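You operate a simulated robot arm through the tools that you are given. There is no shell and no other tool. Be economical: measure what you need, move in short steps, check, and stop when the job is done.

You run a simulated robot arm. Do the job below in one go: nothing can be reset, and whatever is moved stays where it is left.

JOB
Take the parallel bar with the largest size on its label from the top of the long steel bench and leave it on the silver plate there. Then take the blue chip bin and leave it on the top of the desk. Then press the x zero button three times. Then turn the on-time knob to 10. Then put the clamp from the top of the short steel bench on the blue cover. Then press the screen button of the white microscope to switch it off. Then take the grey chip bin and leave it on the middle shelf of the rack. Then open the purple box lid. Keep to this order.
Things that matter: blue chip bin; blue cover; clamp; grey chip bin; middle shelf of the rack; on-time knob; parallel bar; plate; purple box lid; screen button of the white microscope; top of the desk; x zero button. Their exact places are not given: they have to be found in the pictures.

It is judged by the outcome, as a careful person would: the job done as asked, and still so three seconds after it is handed in. It fails if anything else is knocked over, pushed out of place, dropped, spilled or broken. A push-on lid holds only when it is set on centred and level and pressed home; a screw cap is set on level and turned clockwise until tight.

ROBOT AND FRAMES
A 7-joint arm with a fingered hand on a trunk, on a base that drives. Base frame: it is fixed to the floor where the robot stands at the start and does not move with it; the origin is under the middle of the robot, x ahead of it, y to its left, z up; the surface under the hand at the start is at about z = 800. Readings come in mm, rad, newtons and seconds.
With the tool pointing down near the work surface it reaches from about 340 to 700 mm from the robot's upright axis, wherever it stands. Its first joint turns from -1.204 to 3.002 rad. Places, roughly: blue chip bin (26x15x6 cm) [500, -500, 800]; blue cover [250, 5250, 750]; clamp (10x4x2 cm) [500, 5400, 800]; grey chip bin (26x15x6 cm) [8000, 1700, 600]; middle shelf of the rack [8000, 1300, 1000]; on-time knob [-1200, 4300, 1100]; parallel bar [750, 0, 750]; plate [500, 0, 750]; purple box lid [3300, 3400, 800]; screen button of the white microscope [2900, 4000, 900]; top of the desk [-2500, -3200, 700]; x zero button [-1200, 2900, 1700]. Payload 3.4 kg.
Tool frame: the origin (TCP) lies between the finger pads and is the grasp point; the fingertips stand 25 mm ahead of it; z points along the fingers, y is the line along which they close. Largest opening 88 mm; the body of the gripper starts 29 mm behind the TCP. The gripper is a hand of 5 fingers: y runs from the thumb to the fingers, the wrist lies at [-13, -97, -162] in the tool frame, and closing takes about 1.5 s.
Orientation is told as [roll, pitch, yaw] about the base's x, y, z axes, in that order, counted from this pose: with the fingers straight down and the wrist toward the robot, the tool's x, y and z point along [0, 1, 0], [1, 0, 0] and [0, 0, -1] of the base frame.

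CONTROLS
- The arm moves only by the tool send_rows. Its argument "motion" is a list of rows, each a list of 2 entries, a list of its own where there are three numbers: the shift along the tool's x, y, z in mm, then the turn, a rotation vector about the tool's x, y, z in rad. In form: [[[tx, ty, tz], [ax, ay, az]], ...]. A call has 1 to 10 rows; each row is the pose to reach, as a shift and turn from the pose commanded when the call began, along the tool's axes at that moment. "claw" is the finger opening in mm, from 0 to 88, set as the call begins (left out, the last holds). Rows are played at 5 a second. More than 50 mm and 0.15 rad between two rows, or a gripper value outside its range, and nothing of the call is played. A pose out of reach is approached as far as the arm can. The call stops where the force on the tool passes 40 N (or 10 N more than at its start, if that is more) or the arm is blocked; 0.2 s more then pass. The fingers move at their own pace (about 153 mm/s each) and stop on an object; they squeeze with about 32 N. The grip force told is the motor's: it shows also when the fingers shut on nothing. Time passes only in rows, and 0.2 s behind the last, so rows that repeat a pose let the fingers close. The reply holds the time, the measured pose of the TCP, the force on the tool along the base axes, the opening and the grip force, in the units named above and with some noise, with the torque about the TCP (base axes, N m) and any sound that the robot's microphone picked up.
- Cameras (640 x 400 px; columns grow to the right, rows downward): "scene" is now at [126.2, -42.9, 1339.8]; the picture's right is [-0.50, -0.86, -0.00], its down [-0.52, 0.30, -0.80] and it looks along [0.69, -0.40, -0.60] (base axes); focal length 253 px, centre (320, 200). "wrist" rides on the gripper at [59, -79, -105] in the tool frame; the picture's right is [-0.73, 0.32, -0.61], its down [-0.62, -0.68, 0.38] and it looks along [-0.29, 0.66, 0.70] (tool axes); focal length 234 px, centre (320, 200).
- grab_frame(camera): a new picture of that camera. No time passes.
- move_column(by): slides the trunk up (or, below 0, down) by that many mm; the arm and the scene camera ride with it, the base frame stays. It gives what a move gives, with no picture.
- base_move(legs): drives the robot by 1 to 6 legs, each [ahead, left, turn to the left] in mm, mm and rad, along the robot's own axes; the way and the turn of a leg run together, so that a leg with both is an arc; at most 1500 mm and 3.142 rad a leg. The arm and the cameras ride along, it lands a little off, and it stops where it bumps. It gives what a move gives.
- finger_targets(index, middle, ring, little, thumb_bend, thumb_turn): sets how far each is bent, from 0 (flat) to 100 (curled in); at 30 the hand is open as for a grip, at 70 the pads meet at the TCP. One left out holds its place. A second passes; each finger stops where it meets its share of the squeeze, and holds until it gets a number again. A gripper value or a shape takes the hand back. It gives what a move gives, with no picture; readings hold the bend of each and the force on index, middle, ring, little, thumb and palm. thumb_turn goes from beside the hand (0) to across from the fingers (100), as for a grip.
- hand_shape(shape): the hand has 5 fingers and takes this shape, open, in about a second: jaw (thumb against the fingers, like two jaws); tri (thumb and two fingers); tip (a fingertip pinch); poke (one finger out to press); point (the index stretched); flat (the hand flat); cup (the hand cupped); fist (a fist). The gripper value then closes the fingers along that shape, each until it touches; the sizes above hold for jaw. It gives what a move gives, with no picture.
- turn_head(pan, tilt): turns the head with the scene camera to pan (to the left, within 1.501 rad either way) and tilt (down, from -0.506 to 1.204), counted from straight ahead of the robot. It gives what a move gives.
- pixel_to_xyz(camera, pixels): for up to 12 pixels [column, row] of the newest picture of that camera ("zoom" is the newest enlarged one), the place [x, y, z] in the base frame of the surface seen there, good to about 2 mm. No time passes.
- enlarge(camera, box): a new picture of the part [left, top, right, bottom] of that camera's present view, enlarged. No time passes.
- hand_in(): hands the job in; it is judged then, once.

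Keep the steps short. Do not move on a guess: measure, check each grasp and each placing, and mend mistakes. In all there are 124 turns and 114 pictures (those below and enlarged ones count). Leave the gripper open and the arm clear of the work at the hand-in unless told otherwise, and finish with a single line.

The tools are called after "Call:" as a command line: name --argument value ..., lists and objects as JSON in quotes. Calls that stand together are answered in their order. send_rows: Moves the arm, as the interface text tells. Its arguments: {"type":"object","properties":{"motion":{"type":"array"},"claw":{"type":"number"}},"required":["motion"]} The other tools are called the same way: move_column (by) slides the trunk up or down; hand_shape (shape) gives the hand a shape; finger_targets (index, middle, ring, little, thumb_bend, thumb_turn) moves the fingers one by one; base_move (legs) drives the base; turn_head (pan, tilt) turns the head that bears the scene camera; grab_frame (camera) takes a picture; pixel_to_xyz (camera, pixels) gives the place of the surface under pixels of a picture; enlarge (camera, box) takes an enlarged picture of a part of a camera's view; hand_in () hands the job in.

At the start:

```text
time_s: 0.0
position: [484.1, -255.7, 1104.1]
ee_rot: [0.001, 0.001, 0.0]
wrist_force: [1.0, 0.2, -0.2]
moment: [0.02, -0.01, 0.01]
opening: 87.6
grip_force: 0.1
shape: jaw
bend: [30.0, 30.0, 30.0, 30.0, 30.0, 98.0]
finger forces: [0.0, 0.1, 0.0, 0.0, 0.0, 0.1]
trunk travel left (down, up): [-600.0, 340.0]
robot x, y, heading: [4.1, -1.2, -0.003]
head pan, tilt: [-0.527, 0.648]
```

scene: 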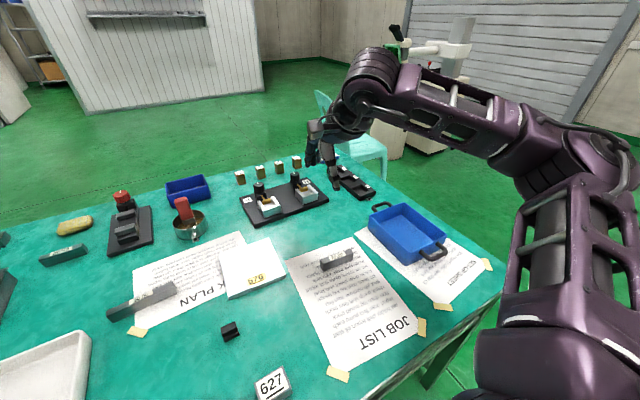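
wrist: 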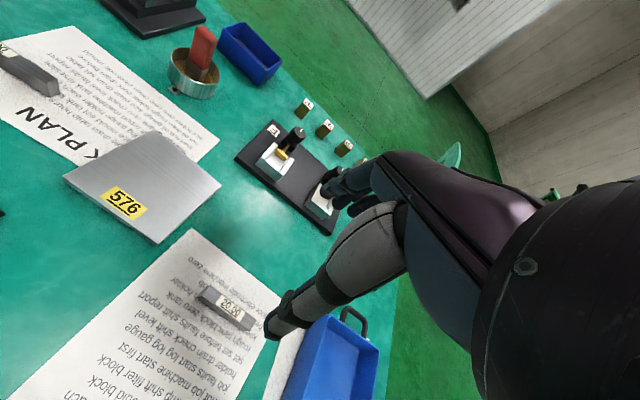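

I see the long bench with several parallel bars (around (338,258), (140,302), (62,255)) and a silver plate at (252,268). I'll enlarge to read the labels.

Call:
enlarge --camera "scene" --box '[0, 160, 240, 340]'

Call:
enlarge --camera "scene" --box '[220, 160, 460, 340]'

Call:
turn_head --pan 0.3 --tilt 0.75

Call:
grab_frame --camera "scene"

```text
2.22 times, centred on (120, 250) of scene
```

zoom: 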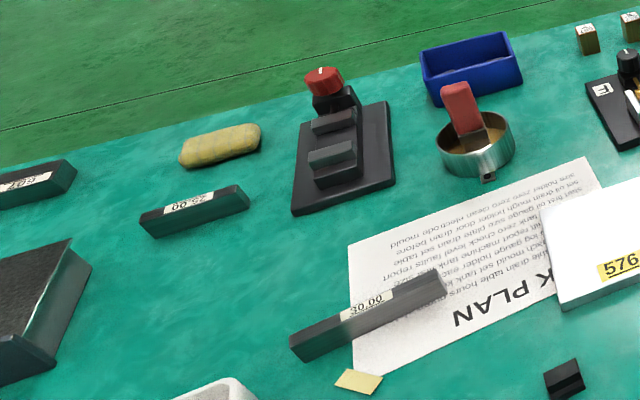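

```text
2.22 times, centred on (340, 250) of scene
```

zoom: 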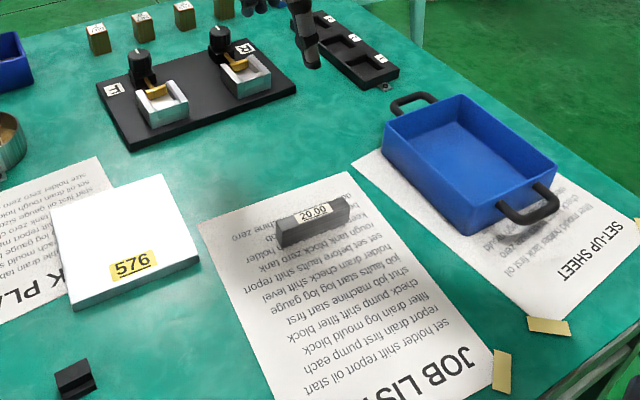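

```text
time_s: 1.1
position: [482.7, -256.6, 1104.6]
ee_rot: [0.0, -0.001, 0.001]
wrist_force: [-0.6, 0.1, -0.4]
moment: [-0.01, -0.02, -0.01]
opening: 87.4
grip_force: 0.0
shape: jaw
bend: [30.0, 30.0, 30.0, 30.0, 30.0, 98.0]
finger forces: [0.0, 0.0, 0.0, 0.0, 0.1, 0.1]
trunk travel left (down, up): [-600.0, 340.0]
robot x, y, heading: [0.2, -1.4, 0.001]
head pan, tilt: [0.3, 0.75]
```

```text
109 pictures are left
```

scene: 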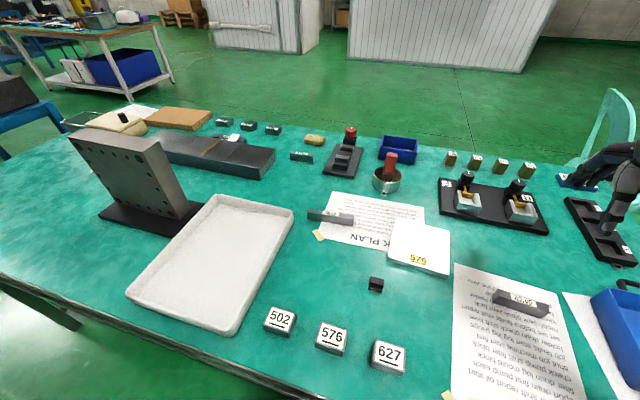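

More bars stand at the back (225–300, 120–155). I'll read all of them and look along the rest of the bench.

Call:
enlarge --camera "scene" --box '[200, 105, 360, 205]'

Call:
enlarge --camera "scene" --box '[50, 90, 210, 190]'

Call:
enlarge --camera "scene" --box '[300, 180, 460, 280]'

Call:
pixel_to_xyz --camera "scene" --pixels '[[225, 121], [248, 125], [273, 128], [300, 155], [315, 215], [350, 219], [394, 231], [450, 236], [445, 270], [388, 260], [504, 295], [550, 308]]'

```text
4.00 times, centred on (280, 155) of scene
```

zoom: 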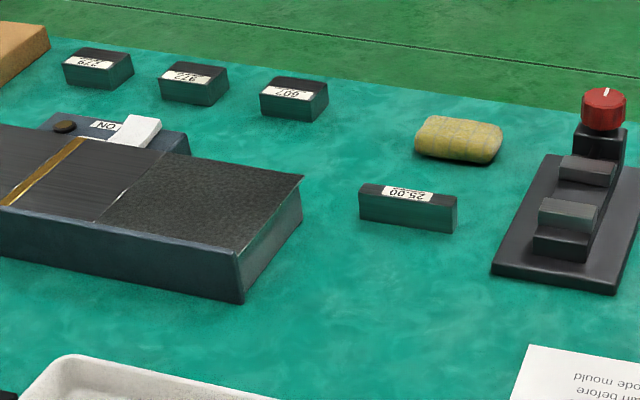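

```text
4.00 times, centred on (130, 140) of scene
```

zoom: 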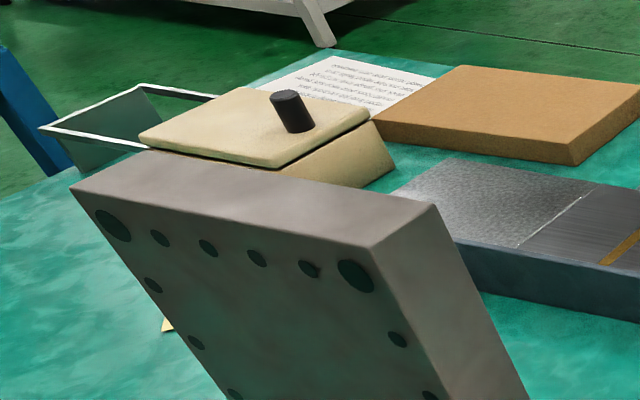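

```text
4.00 times, centred on (380, 230) of scene
```

zoom: 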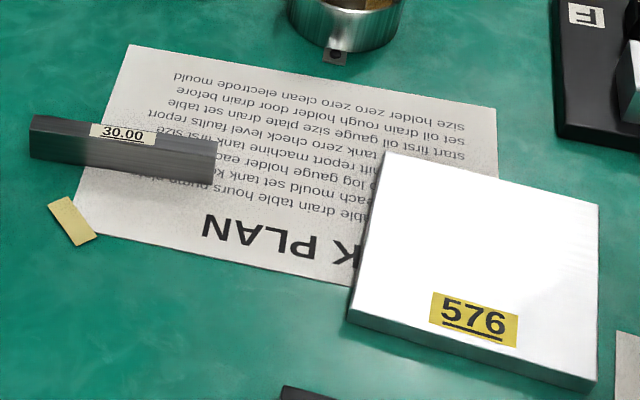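

```text
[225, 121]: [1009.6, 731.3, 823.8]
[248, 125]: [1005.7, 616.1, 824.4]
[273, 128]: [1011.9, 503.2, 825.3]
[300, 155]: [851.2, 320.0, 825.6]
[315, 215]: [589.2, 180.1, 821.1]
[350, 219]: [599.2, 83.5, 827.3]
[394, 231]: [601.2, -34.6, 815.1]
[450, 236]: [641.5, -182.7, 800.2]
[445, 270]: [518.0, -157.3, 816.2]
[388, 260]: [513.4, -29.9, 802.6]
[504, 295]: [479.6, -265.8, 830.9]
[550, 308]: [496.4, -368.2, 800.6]
```

The largest bar is 30.00 (left of the plate). I'll measure its corners and the plate's corners in the last zoom.

Call:
pixel_to_xyz --camera "zoom" --pixels '[[36, 117], [33, 130], [212, 141], [210, 153], [125, 130], [35, 158], [208, 180], [386, 154], [596, 207], [350, 312], [592, 380], [470, 260]]'

```text
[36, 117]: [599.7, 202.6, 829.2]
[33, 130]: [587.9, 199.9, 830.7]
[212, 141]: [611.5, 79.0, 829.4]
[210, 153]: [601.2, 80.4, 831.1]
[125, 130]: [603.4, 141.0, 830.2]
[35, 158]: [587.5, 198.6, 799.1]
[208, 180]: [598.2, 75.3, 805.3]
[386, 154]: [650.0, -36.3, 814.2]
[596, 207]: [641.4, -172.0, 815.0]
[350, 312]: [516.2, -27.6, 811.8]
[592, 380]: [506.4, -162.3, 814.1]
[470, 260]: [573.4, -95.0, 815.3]
```

Bar 30.00: centre about (600,140), 12 mm thick, top at z 830, slanted by about 0.1 rad. I'm moving above it at the present height first.

Call:
send_rows --motion '[[[44, 13, 0], [0, 0, -0.01]], [[88, 26, 0], [0, 0, -0.02]], [[132, 39, 0], [0, 0, -0.03]], [[176, 52, 0], [0, 0, -0.05]], [[220, 65, 0], [0, 0, -0.06]], [[264, 78, 0], [0, 0, -0.07]], [[308, 91, 0], [0, 0, -0.08]], [[352, 104, 0], [0, 0, -0.09]], [[396, 117, 0], [0, 0, -0.1]], [[396, 117, 0], [0, 0, -0.1]]]' --claw 60

Call:
grab_frame --camera "wrist"

```text
time_s: 3.4
position: [601.3, 138.9, 1102.8]
ee_rot: [0.003, 0.001, 0.098]
wrist_force: [0.4, -0.6, -0.6]
moment: [0.01, 0.01, -0.02]
opening: 60.1
grip_force: 0.1
shape: jaw
bend: [28.0, 37.0, 34.0, 35.0, 59.0, 99.0]
finger forces: [0.0, 0.0, 0.0, 0.1, 0.0, 0.1]
trunk travel left (down, up): [-600.0, 340.0]
robot x, y, heading: [1.5, 1.3, 0.003]
head pan, tilt: [0.3, 0.75]
```

```text
105 pictures are left
```

wrist: 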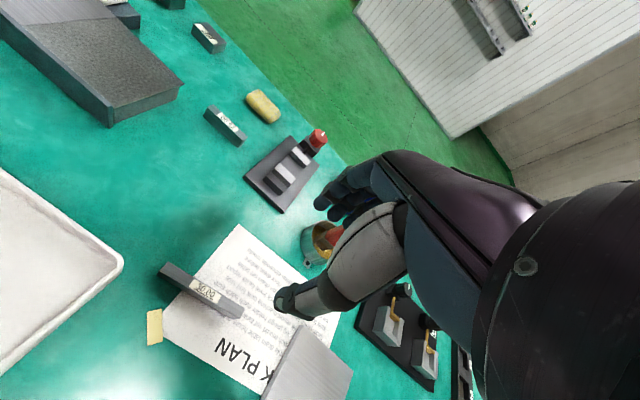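

Hand above the bar. Descending toward z 870 first.

Call:
send_rows --motion '[[[0, 0, 45], [0, 0, 0]], [[0, 0, 90], [0, 0, 0]], [[0, 0, 135], [0, 0, 0]], [[0, 0, 180], [0, 0, 0]], [[0, 0, 220], [0, 0, 0]], [[0, 0, 225], [0, 0, 0]]]'

Call:
grab_frame --camera "wrist"

Call:
grab_frame --camera "scene"

```text
time_s: 4.8
position: [599.7, 139.4, 878.6]
ee_rot: [0.0, 0.0, 0.099]
wrist_force: [1.0, 0.5, 0.4]
moment: [0.02, -0.02, 0.0]
opening: 60.3
grip_force: 0.0
shape: jaw
bend: [28.0, 38.0, 34.0, 35.0, 59.0, 99.0]
finger forces: [0.1, 0.0, 0.0, 0.0, 0.0, 0.1]
trunk travel left (down, up): [-600.0, 340.0]
robot x, y, heading: [-0.5, 2.2, 0.001]
head pan, tilt: [0.3, 0.75]
```

```text
104 pictures are left
```

wrist: 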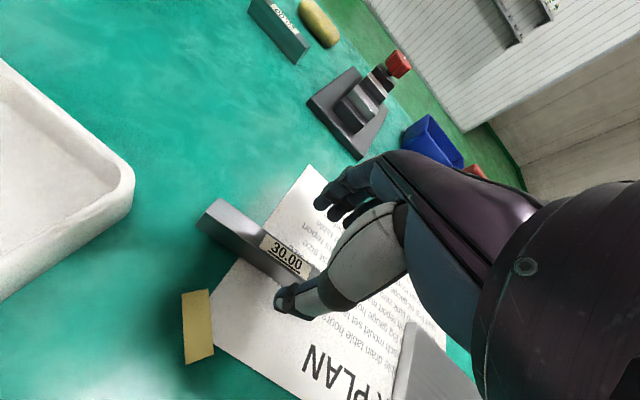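

```text
103 pictures are left
```

scene: 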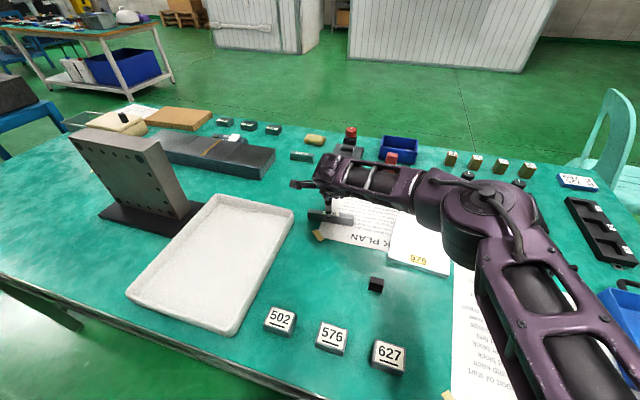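

The thumb is on the near side and the fingers are beyond the bar. I'll go down to z≈830, then close.

Call:
send_rows --motion '[[[0, 0, 25], [0, 0, 0]], [[0, 0, 48], [0, 0, 0]], [[0, 0, 48], [0, 0, 0]]]'

Call:
send_rows --motion '[[[0, 0, 0], [0, 0, 0]], [[0, 0, 0], [0, 0, 0]], [[0, 0, 0], [0, 0, 0]], [[0, 0, 0], [0, 0, 0]], [[0, 0, 0], [0, 0, 0]], [[0, 0, 0], [0, 0, 0]], [[0, 0, 0], [0, 0, 0]], [[0, 0, 0], [0, 0, 0]]]' --claw 0

Call:
send_rows --motion '[[[0, 0, -30], [0, 0, 0]], [[0, 0, -60], [0, 0, 0]], [[0, 0, -60], [0, 0, 0]]]'

Call:
grab_frame --camera "wrist"

```text
time_s: 5.5
position: [599.3, 140.3, 830.6]
ee_rot: [0.0, -0.001, 0.1]
wrist_force: [-0.8, -0.7, 0.4]
moment: [0.01, 0.03, -0.02]
opening: 60.3
grip_force: 0.0
shape: jaw
bend: [28.0, 38.0, 34.0, 35.0, 59.0, 99.0]
finger forces: [0.1, 0.0, 0.0, 0.0, 0.1, 0.1]
trunk travel left (down, up): [-600.0, 340.0]
robot x, y, heading: [-1.8, -1.0, -0.001]
head pan, tilt: [0.3, 0.75]
```

```text
time_s: 7.3
position: [599.3, 138.6, 829.6]
ee_rot: [-0.001, -0.001, 0.098]
wrist_force: [-0.3, -0.6, 0.2]
moment: [0.01, 0.03, 0.06]
opening: 10.0
grip_force: 32.1
shape: jaw
bend: [72.0, 65.0, 66.0, 70.0, 74.0, 100.0]
finger forces: [17.4, 7.3, 3.3, 1.4, 29.4, 0.0]
trunk travel left (down, up): [-600.0, 340.0]
robot x, y, heading: [-0.9, -1.6, 0.001]
head pan, tilt: [0.3, 0.75]
```

```text
time_s: 8.2
position: [601.4, 139.5, 888.9]
ee_rot: [0.0, 0.001, 0.098]
wrist_force: [-0.1, 0.8, -4.2]
moment: [-0.01, 0.01, 0.01]
opening: 9.5
grip_force: 32.3
shape: jaw
bend: [72.0, 66.0, 70.0, 70.0, 75.0, 99.0]
finger forces: [20.3, 5.8, 2.6, 0.0, 28.7, 0.1]
trunk travel left (down, up): [-600.0, 340.0]
robot x, y, heading: [0.1, 1.6, 0.006]
head pan, tilt: [0.3, 0.75]
```

```text
102 pictures are left
```

wrist: 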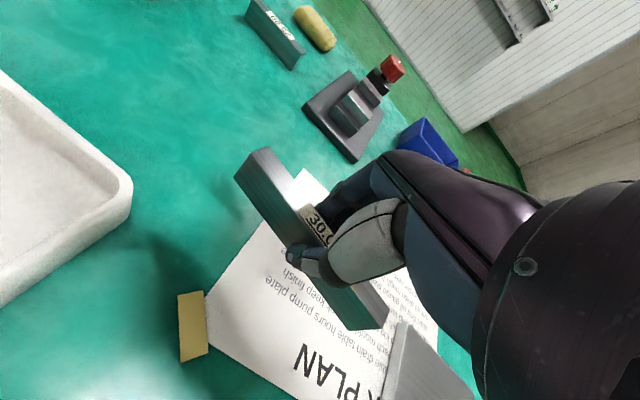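

The bar is held (4.2 N). I'll carry it over the plate centre (578,−100) and align it with the plate.

Call:
send_rows --motion '[[[-40, -8, 0], [0, 0, 0.03]], [[-80, -16, 0], [0, 0, 0.06]], [[-120, -24, 0], [0, 0, 0.09]], [[-160, -32, 0], [0, 0, 0.12]], [[-200, -40, 0], [0, 0, 0.15]], [[-236, -47, 0], [0, 0, 0.166]], [[-236, -47, 0], [0, 0, 0.166]]]'

Call:
send_rows --motion '[[[0, 0, 20], [0, 0, 0]], [[0, 0, 35], [0, 0, 0]], [[0, 0, 42], [0, 0, 0]], [[0, 0, 44], [0, 0, 0]], [[0, 0, 44], [0, 0, 0]]]'

Call:
grab_frame --camera "scene"

```text
time_s: 9.8
position: [576.3, -99.9, 889.5]
ee_rot: [0.002, 0.003, -0.066]
wrist_force: [0.0, -0.4, -4.9]
moment: [-0.03, 0.01, -0.02]
opening: 9.0
grip_force: 32.0
shape: jaw
bend: [72.0, 66.0, 70.0, 70.0, 75.0, 98.0]
finger forces: [20.6, 5.9, 2.2, 0.0, 28.3, 0.0]
trunk travel left (down, up): [-600.0, 340.0]
robot x, y, heading: [1.4, -2.4, 0.002]
head pan, tilt: [0.3, 0.75]
```

```text
time_s: 10.9
position: [578.7, -100.0, 846.7]
ee_rot: [-0.002, 0.002, -0.066]
wrist_force: [1.2, 0.5, -4.0]
moment: [-0.04, -0.01, -0.02]
opening: 9.2
grip_force: 31.5
shape: jaw
bend: [72.0, 66.0, 70.0, 70.0, 75.0, 98.0]
finger forces: [20.9, 6.0, 2.1, 0.1, 28.5, 0.0]
trunk travel left (down, up): [-600.0, 340.0]
robot x, y, heading: [1.1, -0.6, -0.003]
head pan, tilt: [0.3, 0.75]
```

```text
101 pictures are left
```

scene: 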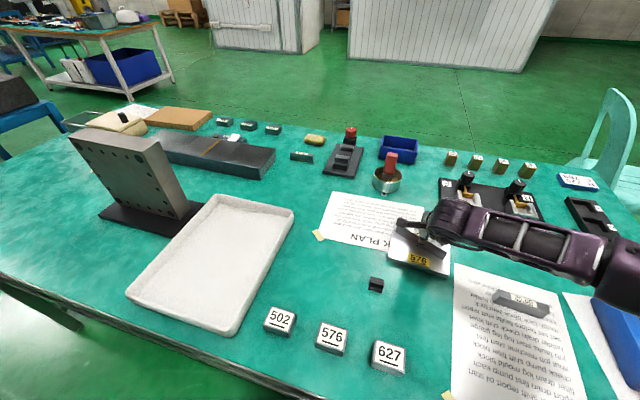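

Still hanging (weight unchanged). I'll lower millimetre by millimetre until contact.

Call:
send_rows --motion '[[[0, 0, 1], [0, 0, 0]], [[0, 0, 2], [0, 0, 0]], [[0, 0, 2], [0, 0, 0]]]'

```text
time_s: 11.8
position: [576.9, -99.7, 846.1]
ee_rot: [0.001, -0.001, -0.064]
wrist_force: [-0.2, -0.2, 3.0]
moment: [-0.01, -0.06, -0.03]
opening: 9.6
grip_force: 32.3
shape: jaw
bend: [72.0, 66.0, 70.0, 70.0, 75.0, 98.0]
finger forces: [21.6, 6.5, 2.2, 0.0, 29.3, 0.1]
trunk travel left (down, up): [-600.0, 340.0]
robot x, y, heading: [1.6, -0.5, -0.002]
head pan, tilt: [0.3, 0.75]
```

Contact. Releasing and rising.

Call:
send_rows --motion '[[[0, 0, 0], [0, 0, 0]], [[0, 0, 0], [0, 0, 0]], [[0, 0, 0], [0, 0, 0]], [[0, 0, 0], [0, 0, 0]]]' --claw 60

Call:
send_rows --motion '[[[0, 0, -40], [0, 0, 0]], [[0, 0, -80], [0, 0, 0]], [[0, 0, -120], [0, 0, 0]], [[0, 0, -160], [0, 0, 0]], [[0, 0, -200], [0, 0, 0]], [[0, 0, -240], [0, 0, 0]]]'

Call:
turn_head --pan -0.5 --tilt 0.85

Call:
grab_frame --camera "scene"

Call:
grab_frame --camera "wrist"

```text
time_s: 12.8
position: [577.1, -100.7, 844.4]
ee_rot: [-0.001, 0.0, -0.067]
wrist_force: [-0.5, 0.2, 0.2]
moment: [-0.02, -0.02, 0.04]
opening: 59.6
grip_force: 0.0
shape: jaw
bend: [28.0, 38.0, 35.0, 35.0, 60.0, 100.0]
finger forces: [0.0, 0.0, 0.1, 0.1, 0.0, 0.0]
trunk travel left (down, up): [-600.0, 340.0]
robot x, y, heading: [1.0, 1.1, -0.005]
head pan, tilt: [0.3, 0.75]
```

```text
time_s: 14.2
position: [577.5, -99.5, 1085.9]
ee_rot: [0.001, -0.001, -0.068]
wrist_force: [0.4, 0.3, -0.9]
moment: [0.02, -0.02, 0.0]
opening: 59.5
grip_force: 0.1
shape: jaw
bend: [28.0, 38.0, 34.0, 35.0, 60.0, 100.0]
finger forces: [0.0, 0.1, 0.0, 0.0, 0.0, 0.1]
trunk travel left (down, up): [-600.0, 340.0]
robot x, y, heading: [3.0, -5.4, -0.001]
head pan, tilt: [0.3, 0.75]
```

```text
time_s: 15.3
position: [577.2, -99.6, 1083.8]
ee_rot: [0.002, 0.0, -0.067]
wrist_force: [0.8, -0.4, 0.3]
moment: [0.03, -0.02, -0.02]
opening: 59.7
grip_force: 0.1
shape: jaw
bend: [28.0, 38.0, 34.0, 35.0, 60.0, 100.0]
finger forces: [0.0, 0.0, 0.1, 0.1, 0.1, 0.0]
trunk travel left (down, up): [-600.0, 340.0]
robot x, y, heading: [2.7, 3.5, 0.005]
head pan, tilt: [-0.499, 0.85]
```

```text
100 pictures are left
```

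scene: 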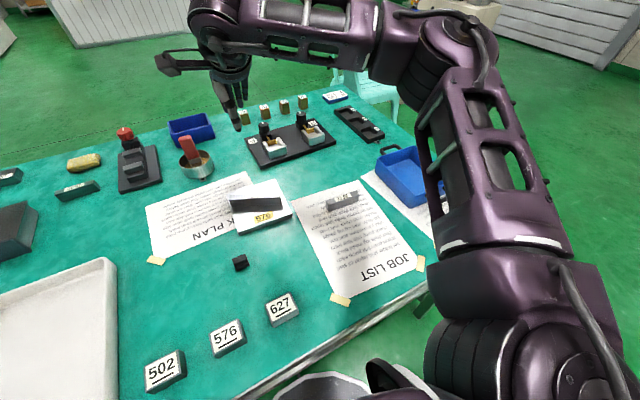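

```text
99 pictures are left
```

wrist: 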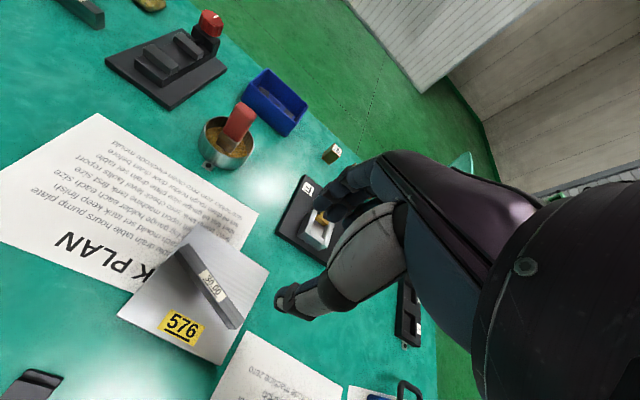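

The bar rests centred on the plate. Now the blue bin: I'll move the hand back to the start area for a clear view of it.

Call:
send_rows --motion '[[[-40, -20, 0], [0, 0, -0.015]], [[-80, -40, 0], [0, 0, -0.03]], [[-120, -60, 0], [0, 0, -0.045]], [[-145, -80, 0], [0, 0, -0.06]], [[-145, -104, -20], [0, 0, -0.067]]]'

Call:
turn_head --pan -0.7 --tilt 0.7

Call:
enlarge --camera "scene" --box '[240, 140, 480, 290]'

```text
time_s: 16.5
position: [462.4, -237.6, 1105.6]
ee_rot: [0.001, 0.0, 0.003]
wrist_force: [-0.2, 0.1, -0.1]
moment: [-0.02, -0.02, 0.03]
opening: 59.7
grip_force: 0.1
shape: jaw
bend: [28.0, 38.0, 34.0, 35.0, 60.0, 100.0]
finger forces: [0.0, 0.1, 0.1, 0.0, 0.1, 0.1]
trunk travel left (down, up): [-600.0, 340.0]
robot x, y, heading: [1.7, 0.7, 0.003]
head pan, tilt: [-0.499, 0.85]
```

```text
time_s: 17.2
position: [464.3, -239.3, 1104.7]
ee_rot: [-0.001, 0.0, 0.002]
wrist_force: [-0.6, -0.4, -0.9]
moment: [0.01, -0.03, -0.01]
opening: 59.6
grip_force: 0.1
shape: jaw
bend: [28.0, 38.0, 34.0, 35.0, 60.0, 100.0]
finger forces: [0.0, 0.1, 0.0, 0.1, 0.0, 0.1]
trunk travel left (down, up): [-600.0, 340.0]
robot x, y, heading: [-1.4, -2.4, -0.004]
head pan, tilt: [-0.7, 0.7]
```

```text
2.67 times, centred on (360, 215) of scene
```

zoom: 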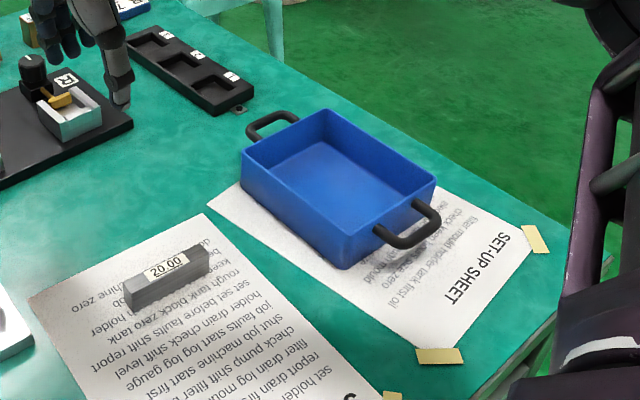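

Call:
pixel_to_xyz --camera "zoom" --pixels '[[243, 152], [345, 238], [435, 180], [324, 112], [410, 240], [436, 212], [249, 130], [290, 116], [315, 180], [344, 265], [295, 196], [380, 146]]'

```text
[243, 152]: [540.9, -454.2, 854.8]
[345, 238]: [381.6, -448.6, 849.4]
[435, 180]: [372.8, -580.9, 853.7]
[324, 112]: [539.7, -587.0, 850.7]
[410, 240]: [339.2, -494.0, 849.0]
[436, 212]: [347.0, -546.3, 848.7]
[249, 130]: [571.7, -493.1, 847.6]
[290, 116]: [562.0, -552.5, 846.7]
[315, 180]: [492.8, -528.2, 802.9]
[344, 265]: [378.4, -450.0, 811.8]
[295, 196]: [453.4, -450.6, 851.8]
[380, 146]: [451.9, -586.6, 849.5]
```

Blue bin body: x 376–541, y −450…−586, rim z 852; handles are at the x ends. I'll grip the middle of the left long wall (458,−452), with thumb outside and fingers inside, so I turn the hand by −90° while moving above it.

Call:
send_rows --motion '[[[-18, -1, 0], [0, 0, 0.131]], [[-36, -1, 0], [0, 0, 0.262]], [[-54, -2, 0], [0, 0, 0.393]], [[-72, -2, 0], [0, 0, 0.524]], [[-90, -3, 0], [0, 0, 0.655]], [[-107, -3, 0], [0, 0, 0.785]], [[-107, -3, 0], [0, 0, 0.785]]]' --claw 70

Call:
send_rows --motion '[[[-13, 12, 0], [0, 0, 0.131]], [[-26, 24, 0], [0, 0, 0.262]], [[-39, 36, 0], [0, 0, 0.393]], [[-52, 48, 0], [0, 0, 0.524]], [[-65, 60, 0], [0, 0, 0.655]], [[-77, 74, 0], [0, 0, 0.785]], [[-77, 74, 0], [0, 0, 0.785]]]'

Call:
grab_frame --camera "wrist"

```text
time_s: 18.8
position: [465.4, -344.6, 1103.4]
ee_rot: [0.0, 0.001, -0.786]
wrist_force: [-0.4, -0.2, 0.1]
moment: [0.02, 0.04, -0.02]
opening: 69.5
grip_force: 0.1
shape: jaw
bend: [27.0, 34.0, 32.0, 33.0, 50.0, 99.0]
finger forces: [0.0, 0.1, 0.0, 0.1, 0.0, 0.0]
out of reach, approached as far as the arm can: row 6, 7
trunk travel left (down, up): [-600.0, 340.0]
robot x, y, heading: [0.4, 0.3, 0.001]
head pan, tilt: [-0.7, 0.7]
```

```text
time_s: 20.4
position: [546.4, -499.1, 1043.7]
ee_rot: [0.003, 0.001, -1.569]
wrist_force: [-0.9, 0.5, 0.2]
moment: [0.0, -0.03, 0.0]
opening: 69.6
grip_force: 0.0
shape: jaw
bend: [27.0, 34.0, 32.0, 33.0, 50.0, 99.0]
finger forces: [0.0, 0.1, 0.0, 0.0, 0.1, 0.0]
out of reach, approached as far as the arm can: row 1, 2, 3, 4, 5, 6, 7
trunk travel left (down, up): [-600.0, 340.0]
robot x, y, heading: [-0.1, 0.0, -0.001]
head pan, tilt: [-0.7, 0.7]
```

```text
97 pictures are left
```

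wrist: 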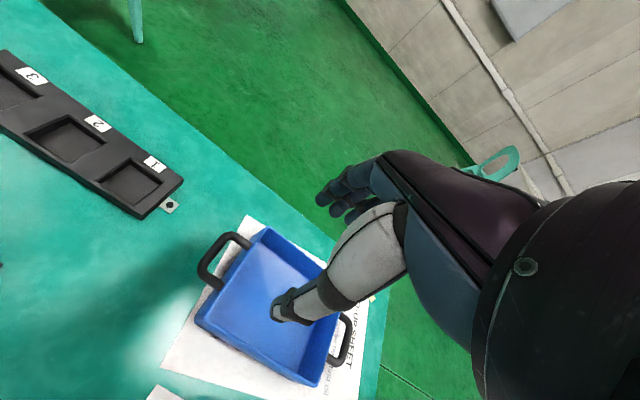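

The arm runs into its joint limit on this side. I'll turn the base to the right, but first check that the space there is free.

Call:
turn_head --pan -1.5 --tilt 0.5

Call:
grab_frame --camera "scene"

```text
time_s: 21.5
position: [547.8, -498.3, 1043.9]
ee_rot: [0.002, 0.003, -1.567]
wrist_force: [0.1, 0.1, -0.2]
moment: [-0.03, 0.01, 0.02]
opening: 69.8
grip_force: 0.0
shape: jaw
bend: [27.0, 34.0, 32.0, 33.0, 50.0, 99.0]
finger forces: [0.1, 0.0, 0.0, 0.0, 0.0, 0.1]
trunk travel left (down, up): [-600.0, 340.0]
robot x, y, heading: [1.2, 0.9, 0.001]
head pan, tilt: [-1.499, 0.499]
```

```text
96 pictures are left
```

scene: 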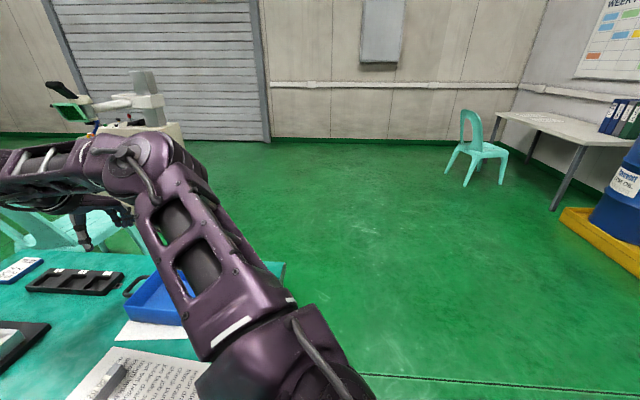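

Free floor to the right; the desk is in the far corner. Turning the base by −0.8.

Call:
base_move --legs '[[0, 0, -0.8]]'

Call:
turn_head --pan 0.0 --tilt 0.8

Call:
grab_frame --camera "scene"

```text
time_s: 24.0
position: [21.5, -738.4, 1044.2]
ee_rot: [0.002, 0.001, -2.371]
wrist_force: [0.5, -0.2, 0.1]
moment: [-0.01, -0.02, -0.01]
opening: 69.7
grip_force: 0.1
shape: jaw
bend: [27.0, 34.0, 32.0, 33.0, 50.0, 99.0]
finger forces: [0.1, 0.0, 0.0, 0.1, 0.1, 0.0]
trunk travel left (down, up): [-600.0, 340.0]
robot x, y, heading: [-0.2, -0.1, -0.803]
head pan, tilt: [-1.499, 0.499]
```

```text
time_s: 25.6
position: [22.3, -739.2, 1044.1]
ee_rot: [0.002, 0.0, -2.37]
wrist_force: [-0.6, 0.2, 0.5]
moment: [0.0, -0.01, 0.02]
opening: 69.9
grip_force: 0.0
shape: jaw
bend: [27.0, 34.0, 32.0, 33.0, 50.0, 99.0]
finger forces: [0.0, 0.0, 0.0, 0.0, 0.0, 0.1]
trunk travel left (down, up): [-600.0, 340.0]
robot x, y, heading: [-2.2, -2.7, -0.804]
head pan, tilt: [0.0, 0.799]
```

```text
95 pictures are left
```

scene: 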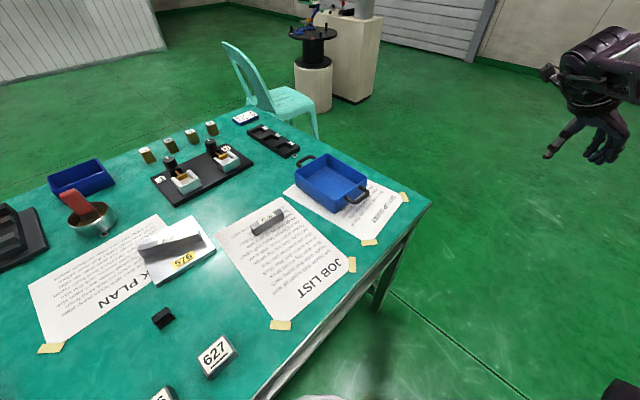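

Clear view. Moving the hand to above the left wall of the bin in two halves.

Call:
send_rows --motion '[[[8, -43, 0], [0, 0, -0.067]], [[16, -86, 0], [0, 0, -0.133]], [[24, -128, 0], [0, 0, -0.2]], [[32, -171, 0], [0, 0, -0.267]], [[41, -214, 0], [0, 0, -0.333]], [[49, -256, 0], [0, 0, -0.4]], [[49, -256, 0], [0, 0, -0.4]]]'

Call:
send_rows --motion '[[[24, -36, 0], [0, 0, -0.067]], [[48, -72, 0], [0, 0, -0.133]], [[72, -108, 0], [0, 0, -0.2]], [[97, -145, 0], [0, 0, -0.267]], [[121, -181, 0], [0, 0, -0.333]], [[145, -217, 0], [0, 0, -0.4]], [[145, -217, 0], [0, 0, -0.4]]]'

Call:
grab_frame --camera "scene"

```text
time_s: 27.2
position: [237.4, -596.0, 1042.4]
ee_rot: [0.004, 0.0, -1.97]
wrist_force: [-1.4, 0.3, -0.6]
moment: [0.0, 0.0, -0.01]
opening: 70.1
grip_force: 0.1
shape: jaw
bend: [27.0, 34.0, 32.0, 33.0, 50.0, 99.0]
finger forces: [0.1, 0.1, 0.0, 0.1, 0.0, 0.0]
trunk travel left (down, up): [-600.0, 340.0]
robot x, y, heading: [-2.6, 0.6, -0.8]
head pan, tilt: [0.0, 0.799]
```

```text
time_s: 28.8
position: [455.3, -452.6, 1045.0]
ee_rot: [0.004, -0.001, -1.572]
wrist_force: [0.5, -0.4, -0.1]
moment: [0.01, -0.03, -0.01]
opening: 69.9
grip_force: 0.2
shape: jaw
bend: [27.0, 34.0, 32.0, 33.0, 50.0, 99.0]
finger forces: [0.0, 0.1, 0.1, 0.0, 0.0, 0.1]
trunk travel left (down, up): [-600.0, 340.0]
robot x, y, heading: [-2.8, 2.6, -0.807]
head pan, tilt: [0.0, 0.799]
```

```text
94 pictures are left
```

scene: 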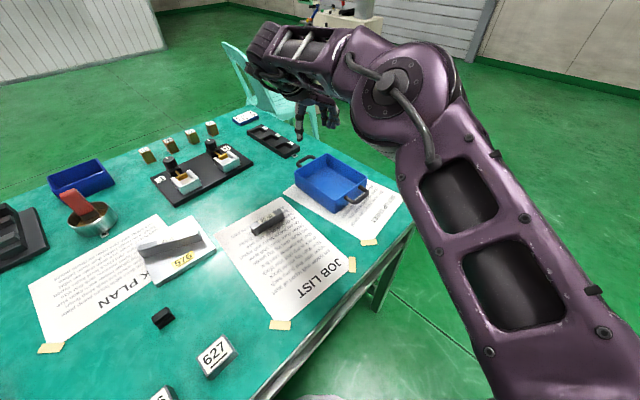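

Reachable now. Descending to z≈900 and checking the alignment.

Call:
send_rows --motion '[[[0, 0, 45], [0, 0, 0]], [[0, 0, 90], [0, 0, 0]], [[0, 0, 135], [0, 0, 0]], [[0, 0, 145], [0, 0, 0]], [[0, 0, 145], [0, 0, 0]]]'

Call:
enlarge --camera "scene" --box '[220, 100, 460, 250]'

Call:
grab_frame --camera "wrist"

```text
time_s: 30.0
position: [456.2, -453.4, 899.1]
ee_rot: [0.003, 0.0, -1.573]
wrist_force: [-0.4, 0.8, 0.1]
moment: [-0.01, 0.02, 0.0]
opening: 69.9
grip_force: 0.1
shape: jaw
bend: [27.0, 34.0, 32.0, 33.0, 50.0, 99.0]
finger forces: [0.0, 0.1, 0.0, 0.0, 0.0, 0.1]
trunk travel left (down, up): [-600.0, 340.0]
robot x, y, heading: [0.7, 2.0, -0.802]
head pan, tilt: [0.0, 0.799]
```

```text
2.67 times, centred on (340, 175) of scene
```

zoom: 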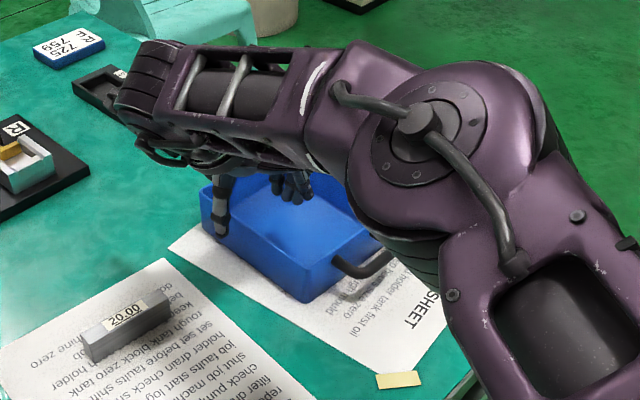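

```text
92 pictures are left
```

wrist: 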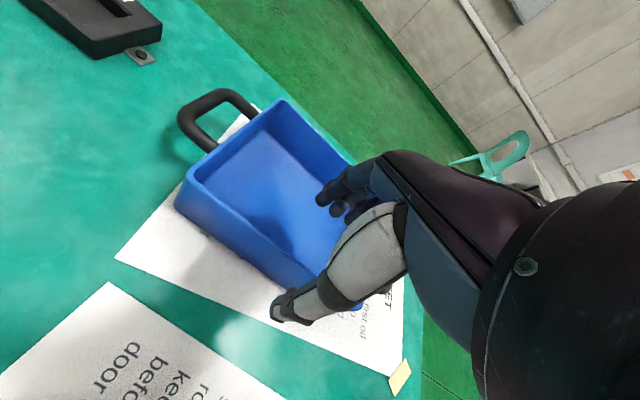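

Call:
pixel_to_xyz --camera "zoom" --pixels '[[415, 250], [360, 235], [300, 185], [445, 285], [220, 225], [290, 200], [208, 215], [308, 270]]'

```text
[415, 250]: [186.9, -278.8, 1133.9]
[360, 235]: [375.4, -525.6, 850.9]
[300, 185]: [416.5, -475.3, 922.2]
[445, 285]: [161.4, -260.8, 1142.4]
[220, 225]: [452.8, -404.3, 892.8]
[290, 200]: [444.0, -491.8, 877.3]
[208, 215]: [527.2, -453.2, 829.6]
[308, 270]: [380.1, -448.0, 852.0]
```

Elbow is well clear (z≈1134) and the hand straddles the wall. Descending to z≈838, closing, then a small test lift.

Call:
send_rows --motion '[[[0, 0, 30], [0, 0, 0]], [[0, 0, 55], [0, 0, 0]], [[0, 0, 63], [0, 0, 0]], [[0, 0, 63], [0, 0, 0]]]'

Call:
send_rows --motion '[[[0, 0, 0], [0, 0, 0]], [[0, 0, 0], [0, 0, 0]], [[0, 0, 0], [0, 0, 0]], [[0, 0, 0], [0, 0, 0]], [[0, 0, 0], [0, 0, 0]], [[0, 0, 0], [0, 0, 0]], [[0, 0, 0], [0, 0, 0]], [[0, 0, 0], [0, 0, 0]]]' --claw 0

Call:
send_rows --motion '[[[0, 0, -10], [0, 0, 0]], [[0, 0, -25], [0, 0, 0]], [[0, 0, -40], [0, 0, 0]], [[0, 0, -40], [0, 0, 0]]]'

Call:
enlarge --camera "scene" --box '[220, 100, 460, 250]'

Call:
grab_frame --camera "wrist"

```text
time_s: 31.0
position: [456.8, -453.0, 836.7]
ee_rot: [0.001, -0.001, -1.571]
wrist_force: [-0.7, -0.1, 0.8]
moment: [0.02, 0.0, 0.0]
opening: 69.7
grip_force: 0.1
shape: jaw
bend: [27.0, 34.0, 32.0, 33.0, 50.0, 99.0]
finger forces: [0.0, 0.0, 0.1, 0.0, 0.0, 0.0]
trunk travel left (down, up): [-600.0, 340.0]
robot x, y, heading: [0.9, -1.3, -0.806]
head pan, tilt: [0.0, 0.799]
```

```text
time_s: 32.8
position: [457.1, -454.1, 838.3]
ee_rot: [0.001, 0.0, -1.57]
wrist_force: [0.1, -0.1, -0.7]
moment: [-0.01, -0.03, 0.06]
opening: 0.0
grip_force: 32.0
shape: jaw
bend: [70.0, 70.0, 70.0, 70.0, 68.0, 100.0]
finger forces: [17.2, 7.9, 3.1, 1.1, 29.6, 0.0]
trunk travel left (down, up): [-600.0, 340.0]
robot x, y, heading: [0.5, -2.2, -0.807]
head pan, tilt: [0.0, 0.799]
```

```text
time_s: 33.8
position: [457.7, -453.1, 876.9]
ee_rot: [0.002, -0.001, -1.571]
wrist_force: [-0.1, -0.6, -1.5]
moment: [0.16, -0.06, 0.03]
opening: 0.5
grip_force: 32.0
shape: jaw
bend: [70.0, 70.0, 70.0, 70.0, 70.0, 100.0]
finger forces: [21.4, 7.0, 2.9, 0.4, 31.0, 0.0]
trunk travel left (down, up): [-600.0, 340.0]
robot x, y, heading: [2.6, -5.6, -0.803]
head pan, tilt: [0.0, 0.799]
```

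```text
2.67 times, centred on (340, 175) of scene
```

zoom: 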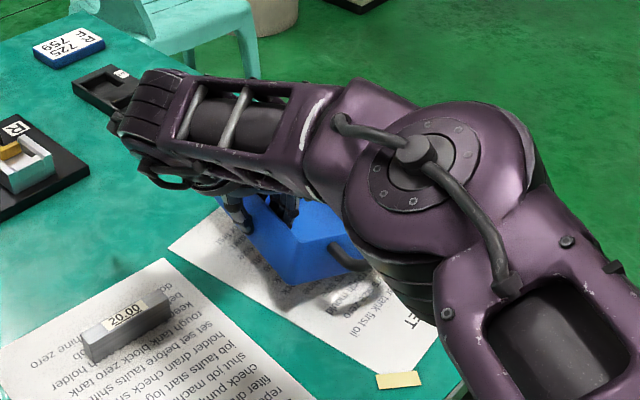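

```text
90 pictures are left
```

wrist: 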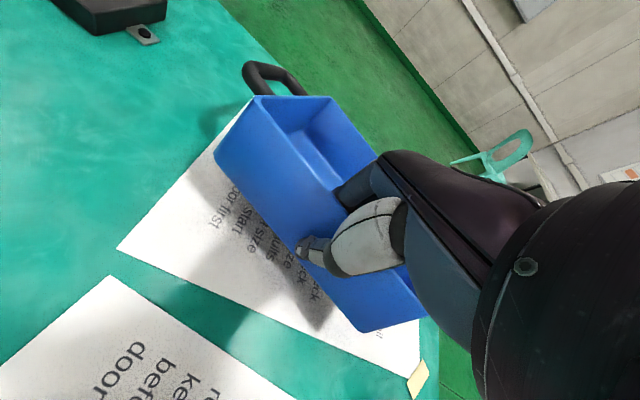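

The bin hinges about the grip while its far edge is still on the bench (weight only ~3 N). I'll lift on slowly to see how it hangs.

Call:
send_rows --motion '[[[0, 0, -15], [0, 0, 0]], [[0, 0, -30], [0, 0, 0]], [[0, 0, -45], [0, 0, 0]], [[0, 0, -60], [0, 0, 0]], [[0, 0, -75], [0, 0, 0]], [[0, 0, -90], [0, 0, 0]], [[0, 0, -105], [0, 0, 0]], [[0, 0, -120], [0, 0, 0]], [[0, 0, -120], [0, 0, 0]]]'

Call:
enlarge --camera "scene" --box '[220, 60, 460, 210]'

Call:
grab_frame --camera "wrist"

```text
time_s: 35.8
position: [456.2, -452.7, 995.2]
ee_rot: [0.001, 0.001, -1.571]
wrist_force: [0.2, 0.5, -2.2]
moment: [0.16, -0.04, 0.01]
opening: 0.0
grip_force: 32.3
shape: jaw
bend: [70.0, 70.0, 70.0, 70.0, 70.0, 100.0]
finger forces: [21.4, 6.9, 2.8, 0.4, 30.8, 0.0]
trunk travel left (down, up): [-600.0, 340.0]
robot x, y, heading: [-0.0, 0.4, -0.809]
head pan, tilt: [0.0, 0.799]
```

```text
2.67 times, centred on (340, 135) of scene
```

zoom: 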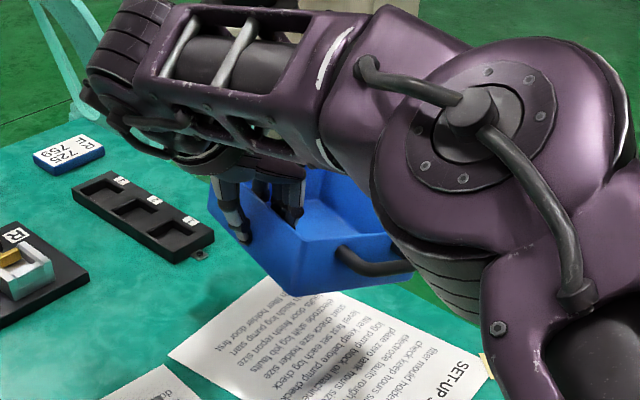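

```text
88 pictures are left
```

wrist: 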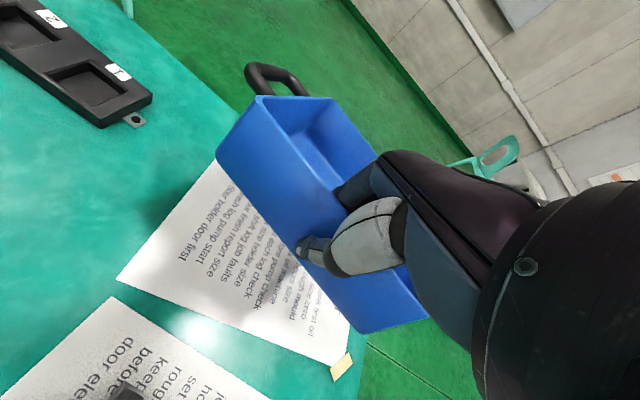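

Held rigidly at a fixed tilt. I'll measure the tilt from the rim corners.

Call:
pixel_to_xyz --camera "wrist" --pixels '[[256, 100], [328, 99], [219, 158], [365, 328], [375, 155], [300, 220]]'

Call:
turn_head --pan -1.5 --tilt 0.3

Call:
grab_frame --camera "scene"

```text
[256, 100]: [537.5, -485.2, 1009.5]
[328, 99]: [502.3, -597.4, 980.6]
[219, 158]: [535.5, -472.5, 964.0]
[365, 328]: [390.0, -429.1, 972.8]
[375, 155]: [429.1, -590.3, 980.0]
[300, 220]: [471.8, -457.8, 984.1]
```

```text
time_s: 37.4
position: [457.3, -453.5, 994.4]
ee_rot: [0.002, 0.0, -1.571]
wrist_force: [-0.8, 0.1, -2.4]
moment: [0.14, -0.05, 0.03]
opening: 0.0
grip_force: 32.0
shape: jaw
bend: [70.0, 70.0, 70.0, 70.0, 70.0, 100.0]
finger forces: [21.5, 6.7, 2.8, 0.4, 30.9, 0.0]
trunk travel left (down, up): [-600.0, 340.0]
robot x, y, heading: [-3.7, -0.3, -0.804]
head pan, tilt: [-1.499, 0.3]
```

```text
87 pictures are left
```

scene: 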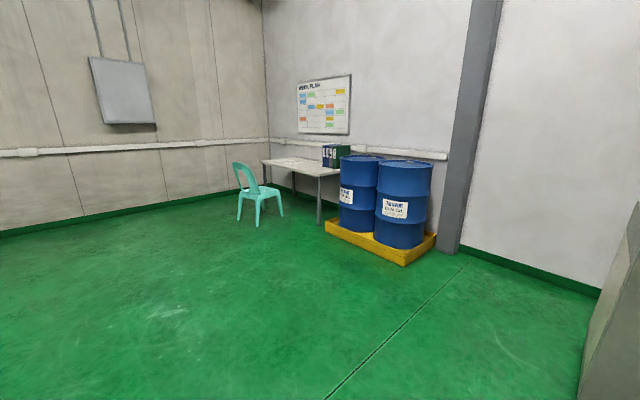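

The bin tilts about 14°, firmly held. Desk visible at (300,165) with a chair in front-left and drums to the right. Measuring it.

Call:
pixel_to_xyz --camera "scene" --pixels '[[264, 161], [318, 175], [335, 170], [300, 160], [290, 165], [270, 188], [245, 168], [240, 222], [345, 232], [405, 265], [325, 150], [283, 214]]'

Call:
enlarge --camera "scene" --box '[220, 120, 380, 220]'

```text
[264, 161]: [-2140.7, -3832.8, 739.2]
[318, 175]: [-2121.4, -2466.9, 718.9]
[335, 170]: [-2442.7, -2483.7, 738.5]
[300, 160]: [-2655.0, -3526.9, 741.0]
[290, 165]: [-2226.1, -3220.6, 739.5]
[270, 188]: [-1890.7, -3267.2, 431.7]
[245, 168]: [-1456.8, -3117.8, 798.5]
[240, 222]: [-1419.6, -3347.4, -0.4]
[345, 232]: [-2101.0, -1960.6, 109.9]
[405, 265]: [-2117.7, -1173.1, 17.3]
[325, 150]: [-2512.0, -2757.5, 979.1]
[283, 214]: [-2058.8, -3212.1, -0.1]
```

```text
4.00 times, centred on (300, 170) of scene
```

zoom: 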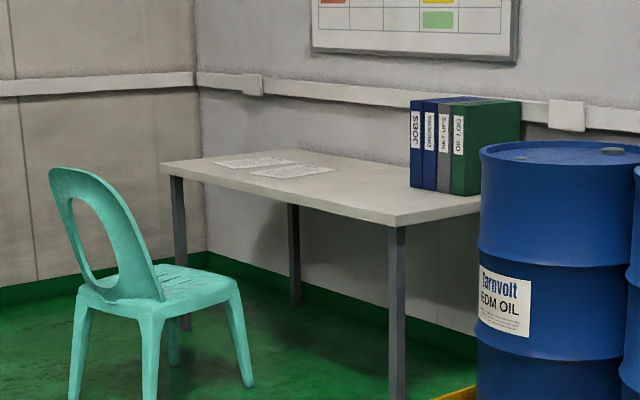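

Desk: front edge x≈−2120, y −3830…−2470, top z≈740; chair around (−1700,−3200). I'll raise the trunk a little, turn right and drive toward it.

Call:
move_column --by 60

Call:
base_move --legs '[[0, 0, -1.332], [1300, 0, 0], [1200, 0, 0]]'

Call:
turn_head --pan -0.6 --tilt 0.5

Call:
grab_frame --camera "scene"

Call:
grab_frame --camera "wrist"

```text
time_s: 38.4
position: [456.4, -453.2, 1055.9]
ee_rot: [0.002, 0.0, -1.57]
wrist_force: [-0.6, 0.3, -2.8]
moment: [0.16, -0.08, 0.0]
opening: 0.3
grip_force: 32.2
shape: jaw
bend: [70.0, 70.0, 70.0, 70.0, 70.0, 100.0]
finger forces: [21.3, 6.8, 2.7, 0.4, 30.9, 0.0]
trunk travel left (down, up): [-660.0, 280.0]
robot x, y, heading: [1.5, -1.6, -0.805]
head pan, tilt: [-1.499, 0.3]
```

```text
time_s: 53.9
position: [-1686.3, -2659.2, 1056.2]
ee_rot: [0.002, -0.001, -2.917]
wrist_force: [-0.7, -0.5, -2.9]
moment: [-0.06, -0.12, 0.01]
opening: 0.2
grip_force: 31.6
shape: jaw
bend: [70.0, 70.0, 70.0, 70.0, 70.0, 100.0]
finger forces: [21.4, 6.4, 2.7, 0.3, 30.4, 0.1]
trunk travel left (down, up): [-660.0, 280.0]
robot x, y, heading: [-1346.3, -2115.5, -2.151]
head pan, tilt: [-1.499, 0.3]
```

```text
time_s: 55.1
position: [-1684.9, -2658.4, 1056.5]
ee_rot: [0.002, 0.0, -2.918]
wrist_force: [0.6, -1.0, -2.0]
moment: [-0.02, -0.14, 0.01]
opening: 0.0
grip_force: 32.4
shape: jaw
bend: [70.0, 70.0, 70.0, 70.0, 70.0, 100.0]
finger forces: [21.4, 6.5, 2.7, 0.3, 30.5, 0.0]
trunk travel left (down, up): [-660.0, 280.0]
robot x, y, heading: [-1346.0, -2110.4, -2.146]
head pan, tilt: [-0.6, 0.499]
```

```text
85 pictures are left
```

scene: 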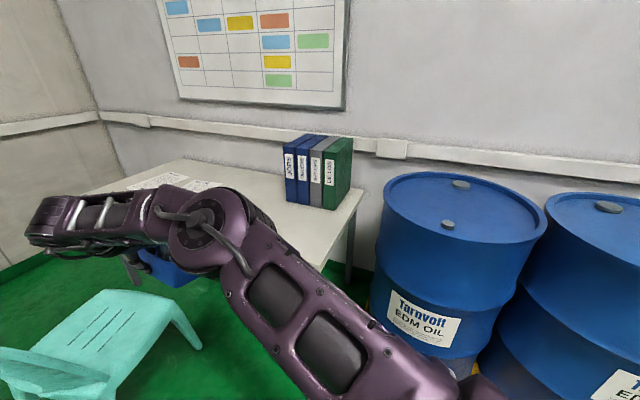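

```text
84 pictures are left
```

wrist: 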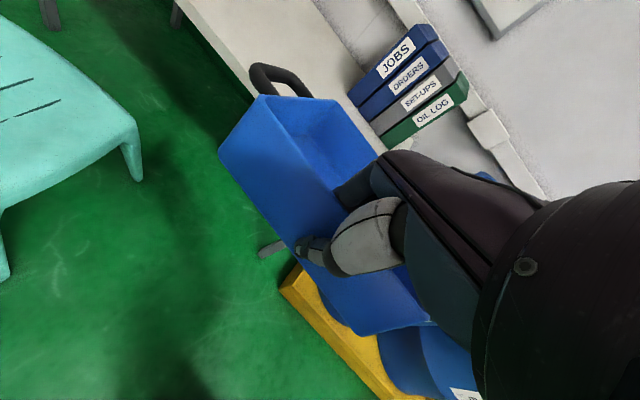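

Still held. Measuring desk edge, binders, drum and chair from here.

Call:
pixel_to_xyz --camera "scene" --pixels '[[362, 188], [316, 256], [345, 225], [287, 200], [330, 208], [455, 240], [385, 235], [270, 200], [200, 345], [150, 300], [300, 235], [250, 175]]'

Call:
pixel_to_xyz --camera "wrist" --pixels '[[138, 175], [110, 90], [262, 252], [255, 75], [280, 60], [340, 320]]'

```text
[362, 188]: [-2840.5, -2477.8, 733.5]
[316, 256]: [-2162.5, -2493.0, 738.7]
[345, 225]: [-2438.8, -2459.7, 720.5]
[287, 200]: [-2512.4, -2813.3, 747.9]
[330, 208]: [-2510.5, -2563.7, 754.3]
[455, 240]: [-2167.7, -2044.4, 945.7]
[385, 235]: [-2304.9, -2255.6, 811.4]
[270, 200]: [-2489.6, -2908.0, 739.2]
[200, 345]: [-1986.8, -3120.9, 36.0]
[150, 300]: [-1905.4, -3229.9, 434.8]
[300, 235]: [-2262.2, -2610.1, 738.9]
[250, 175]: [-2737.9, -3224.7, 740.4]
```

```text
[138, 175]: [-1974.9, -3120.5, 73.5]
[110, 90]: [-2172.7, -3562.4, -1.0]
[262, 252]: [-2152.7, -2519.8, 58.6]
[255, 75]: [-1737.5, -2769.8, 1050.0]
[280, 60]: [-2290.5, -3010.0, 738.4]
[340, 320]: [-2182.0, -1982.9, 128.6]
```

Chair right side at y≈−3120, binders' front at x≈−2510. I'll drive to about (−1640,−2690) and face the desk.

Call:
base_move --legs '[[645, 69, 0], [0, 0, -0.994]]'

Call:
turn_head --pan 0.3 --tilt 0.7

Call:
grab_frame --camera "scene"

```text
time_s: 61.3
position: [-2287.4, -2712.3, 1056.1]
ee_rot: [0.001, 0.0, 2.38]
wrist_force: [0.5, -0.1, -1.5]
moment: [-0.14, -0.09, -0.05]
opening: 0.0
grip_force: 32.1
shape: jaw
bend: [70.0, 70.0, 70.0, 70.0, 70.0, 100.0]
finger forces: [21.4, 6.4, 2.7, 0.1, 30.2, 0.0]
trunk travel left (down, up): [-660.0, 280.0]
robot x, y, heading: [-1648.1, -2698.2, -3.136]
head pan, tilt: [-0.6, 0.499]
```

```text
time_s: 62.5
position: [-2287.9, -2712.9, 1057.2]
ee_rot: [0.001, 0.001, 2.381]
wrist_force: [0.2, 0.8, -1.7]
moment: [-0.09, -0.11, 0.03]
opening: 0.0
grip_force: 32.1
shape: jaw
bend: [70.0, 70.0, 70.0, 70.0, 70.0, 100.0]
finger forces: [21.6, 6.4, 2.8, 0.0, 30.1, 0.1]
trunk travel left (down, up): [-660.0, 280.0]
robot x, y, heading: [-1645.8, -2695.4, -3.137]
head pan, tilt: [0.3, 0.7]
```

```text
83 pictures are left
```

scene: 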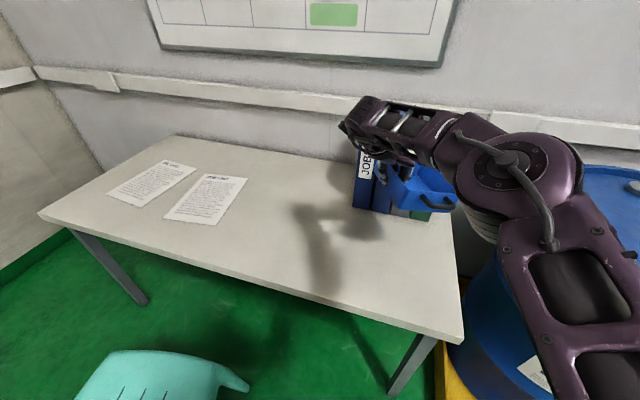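

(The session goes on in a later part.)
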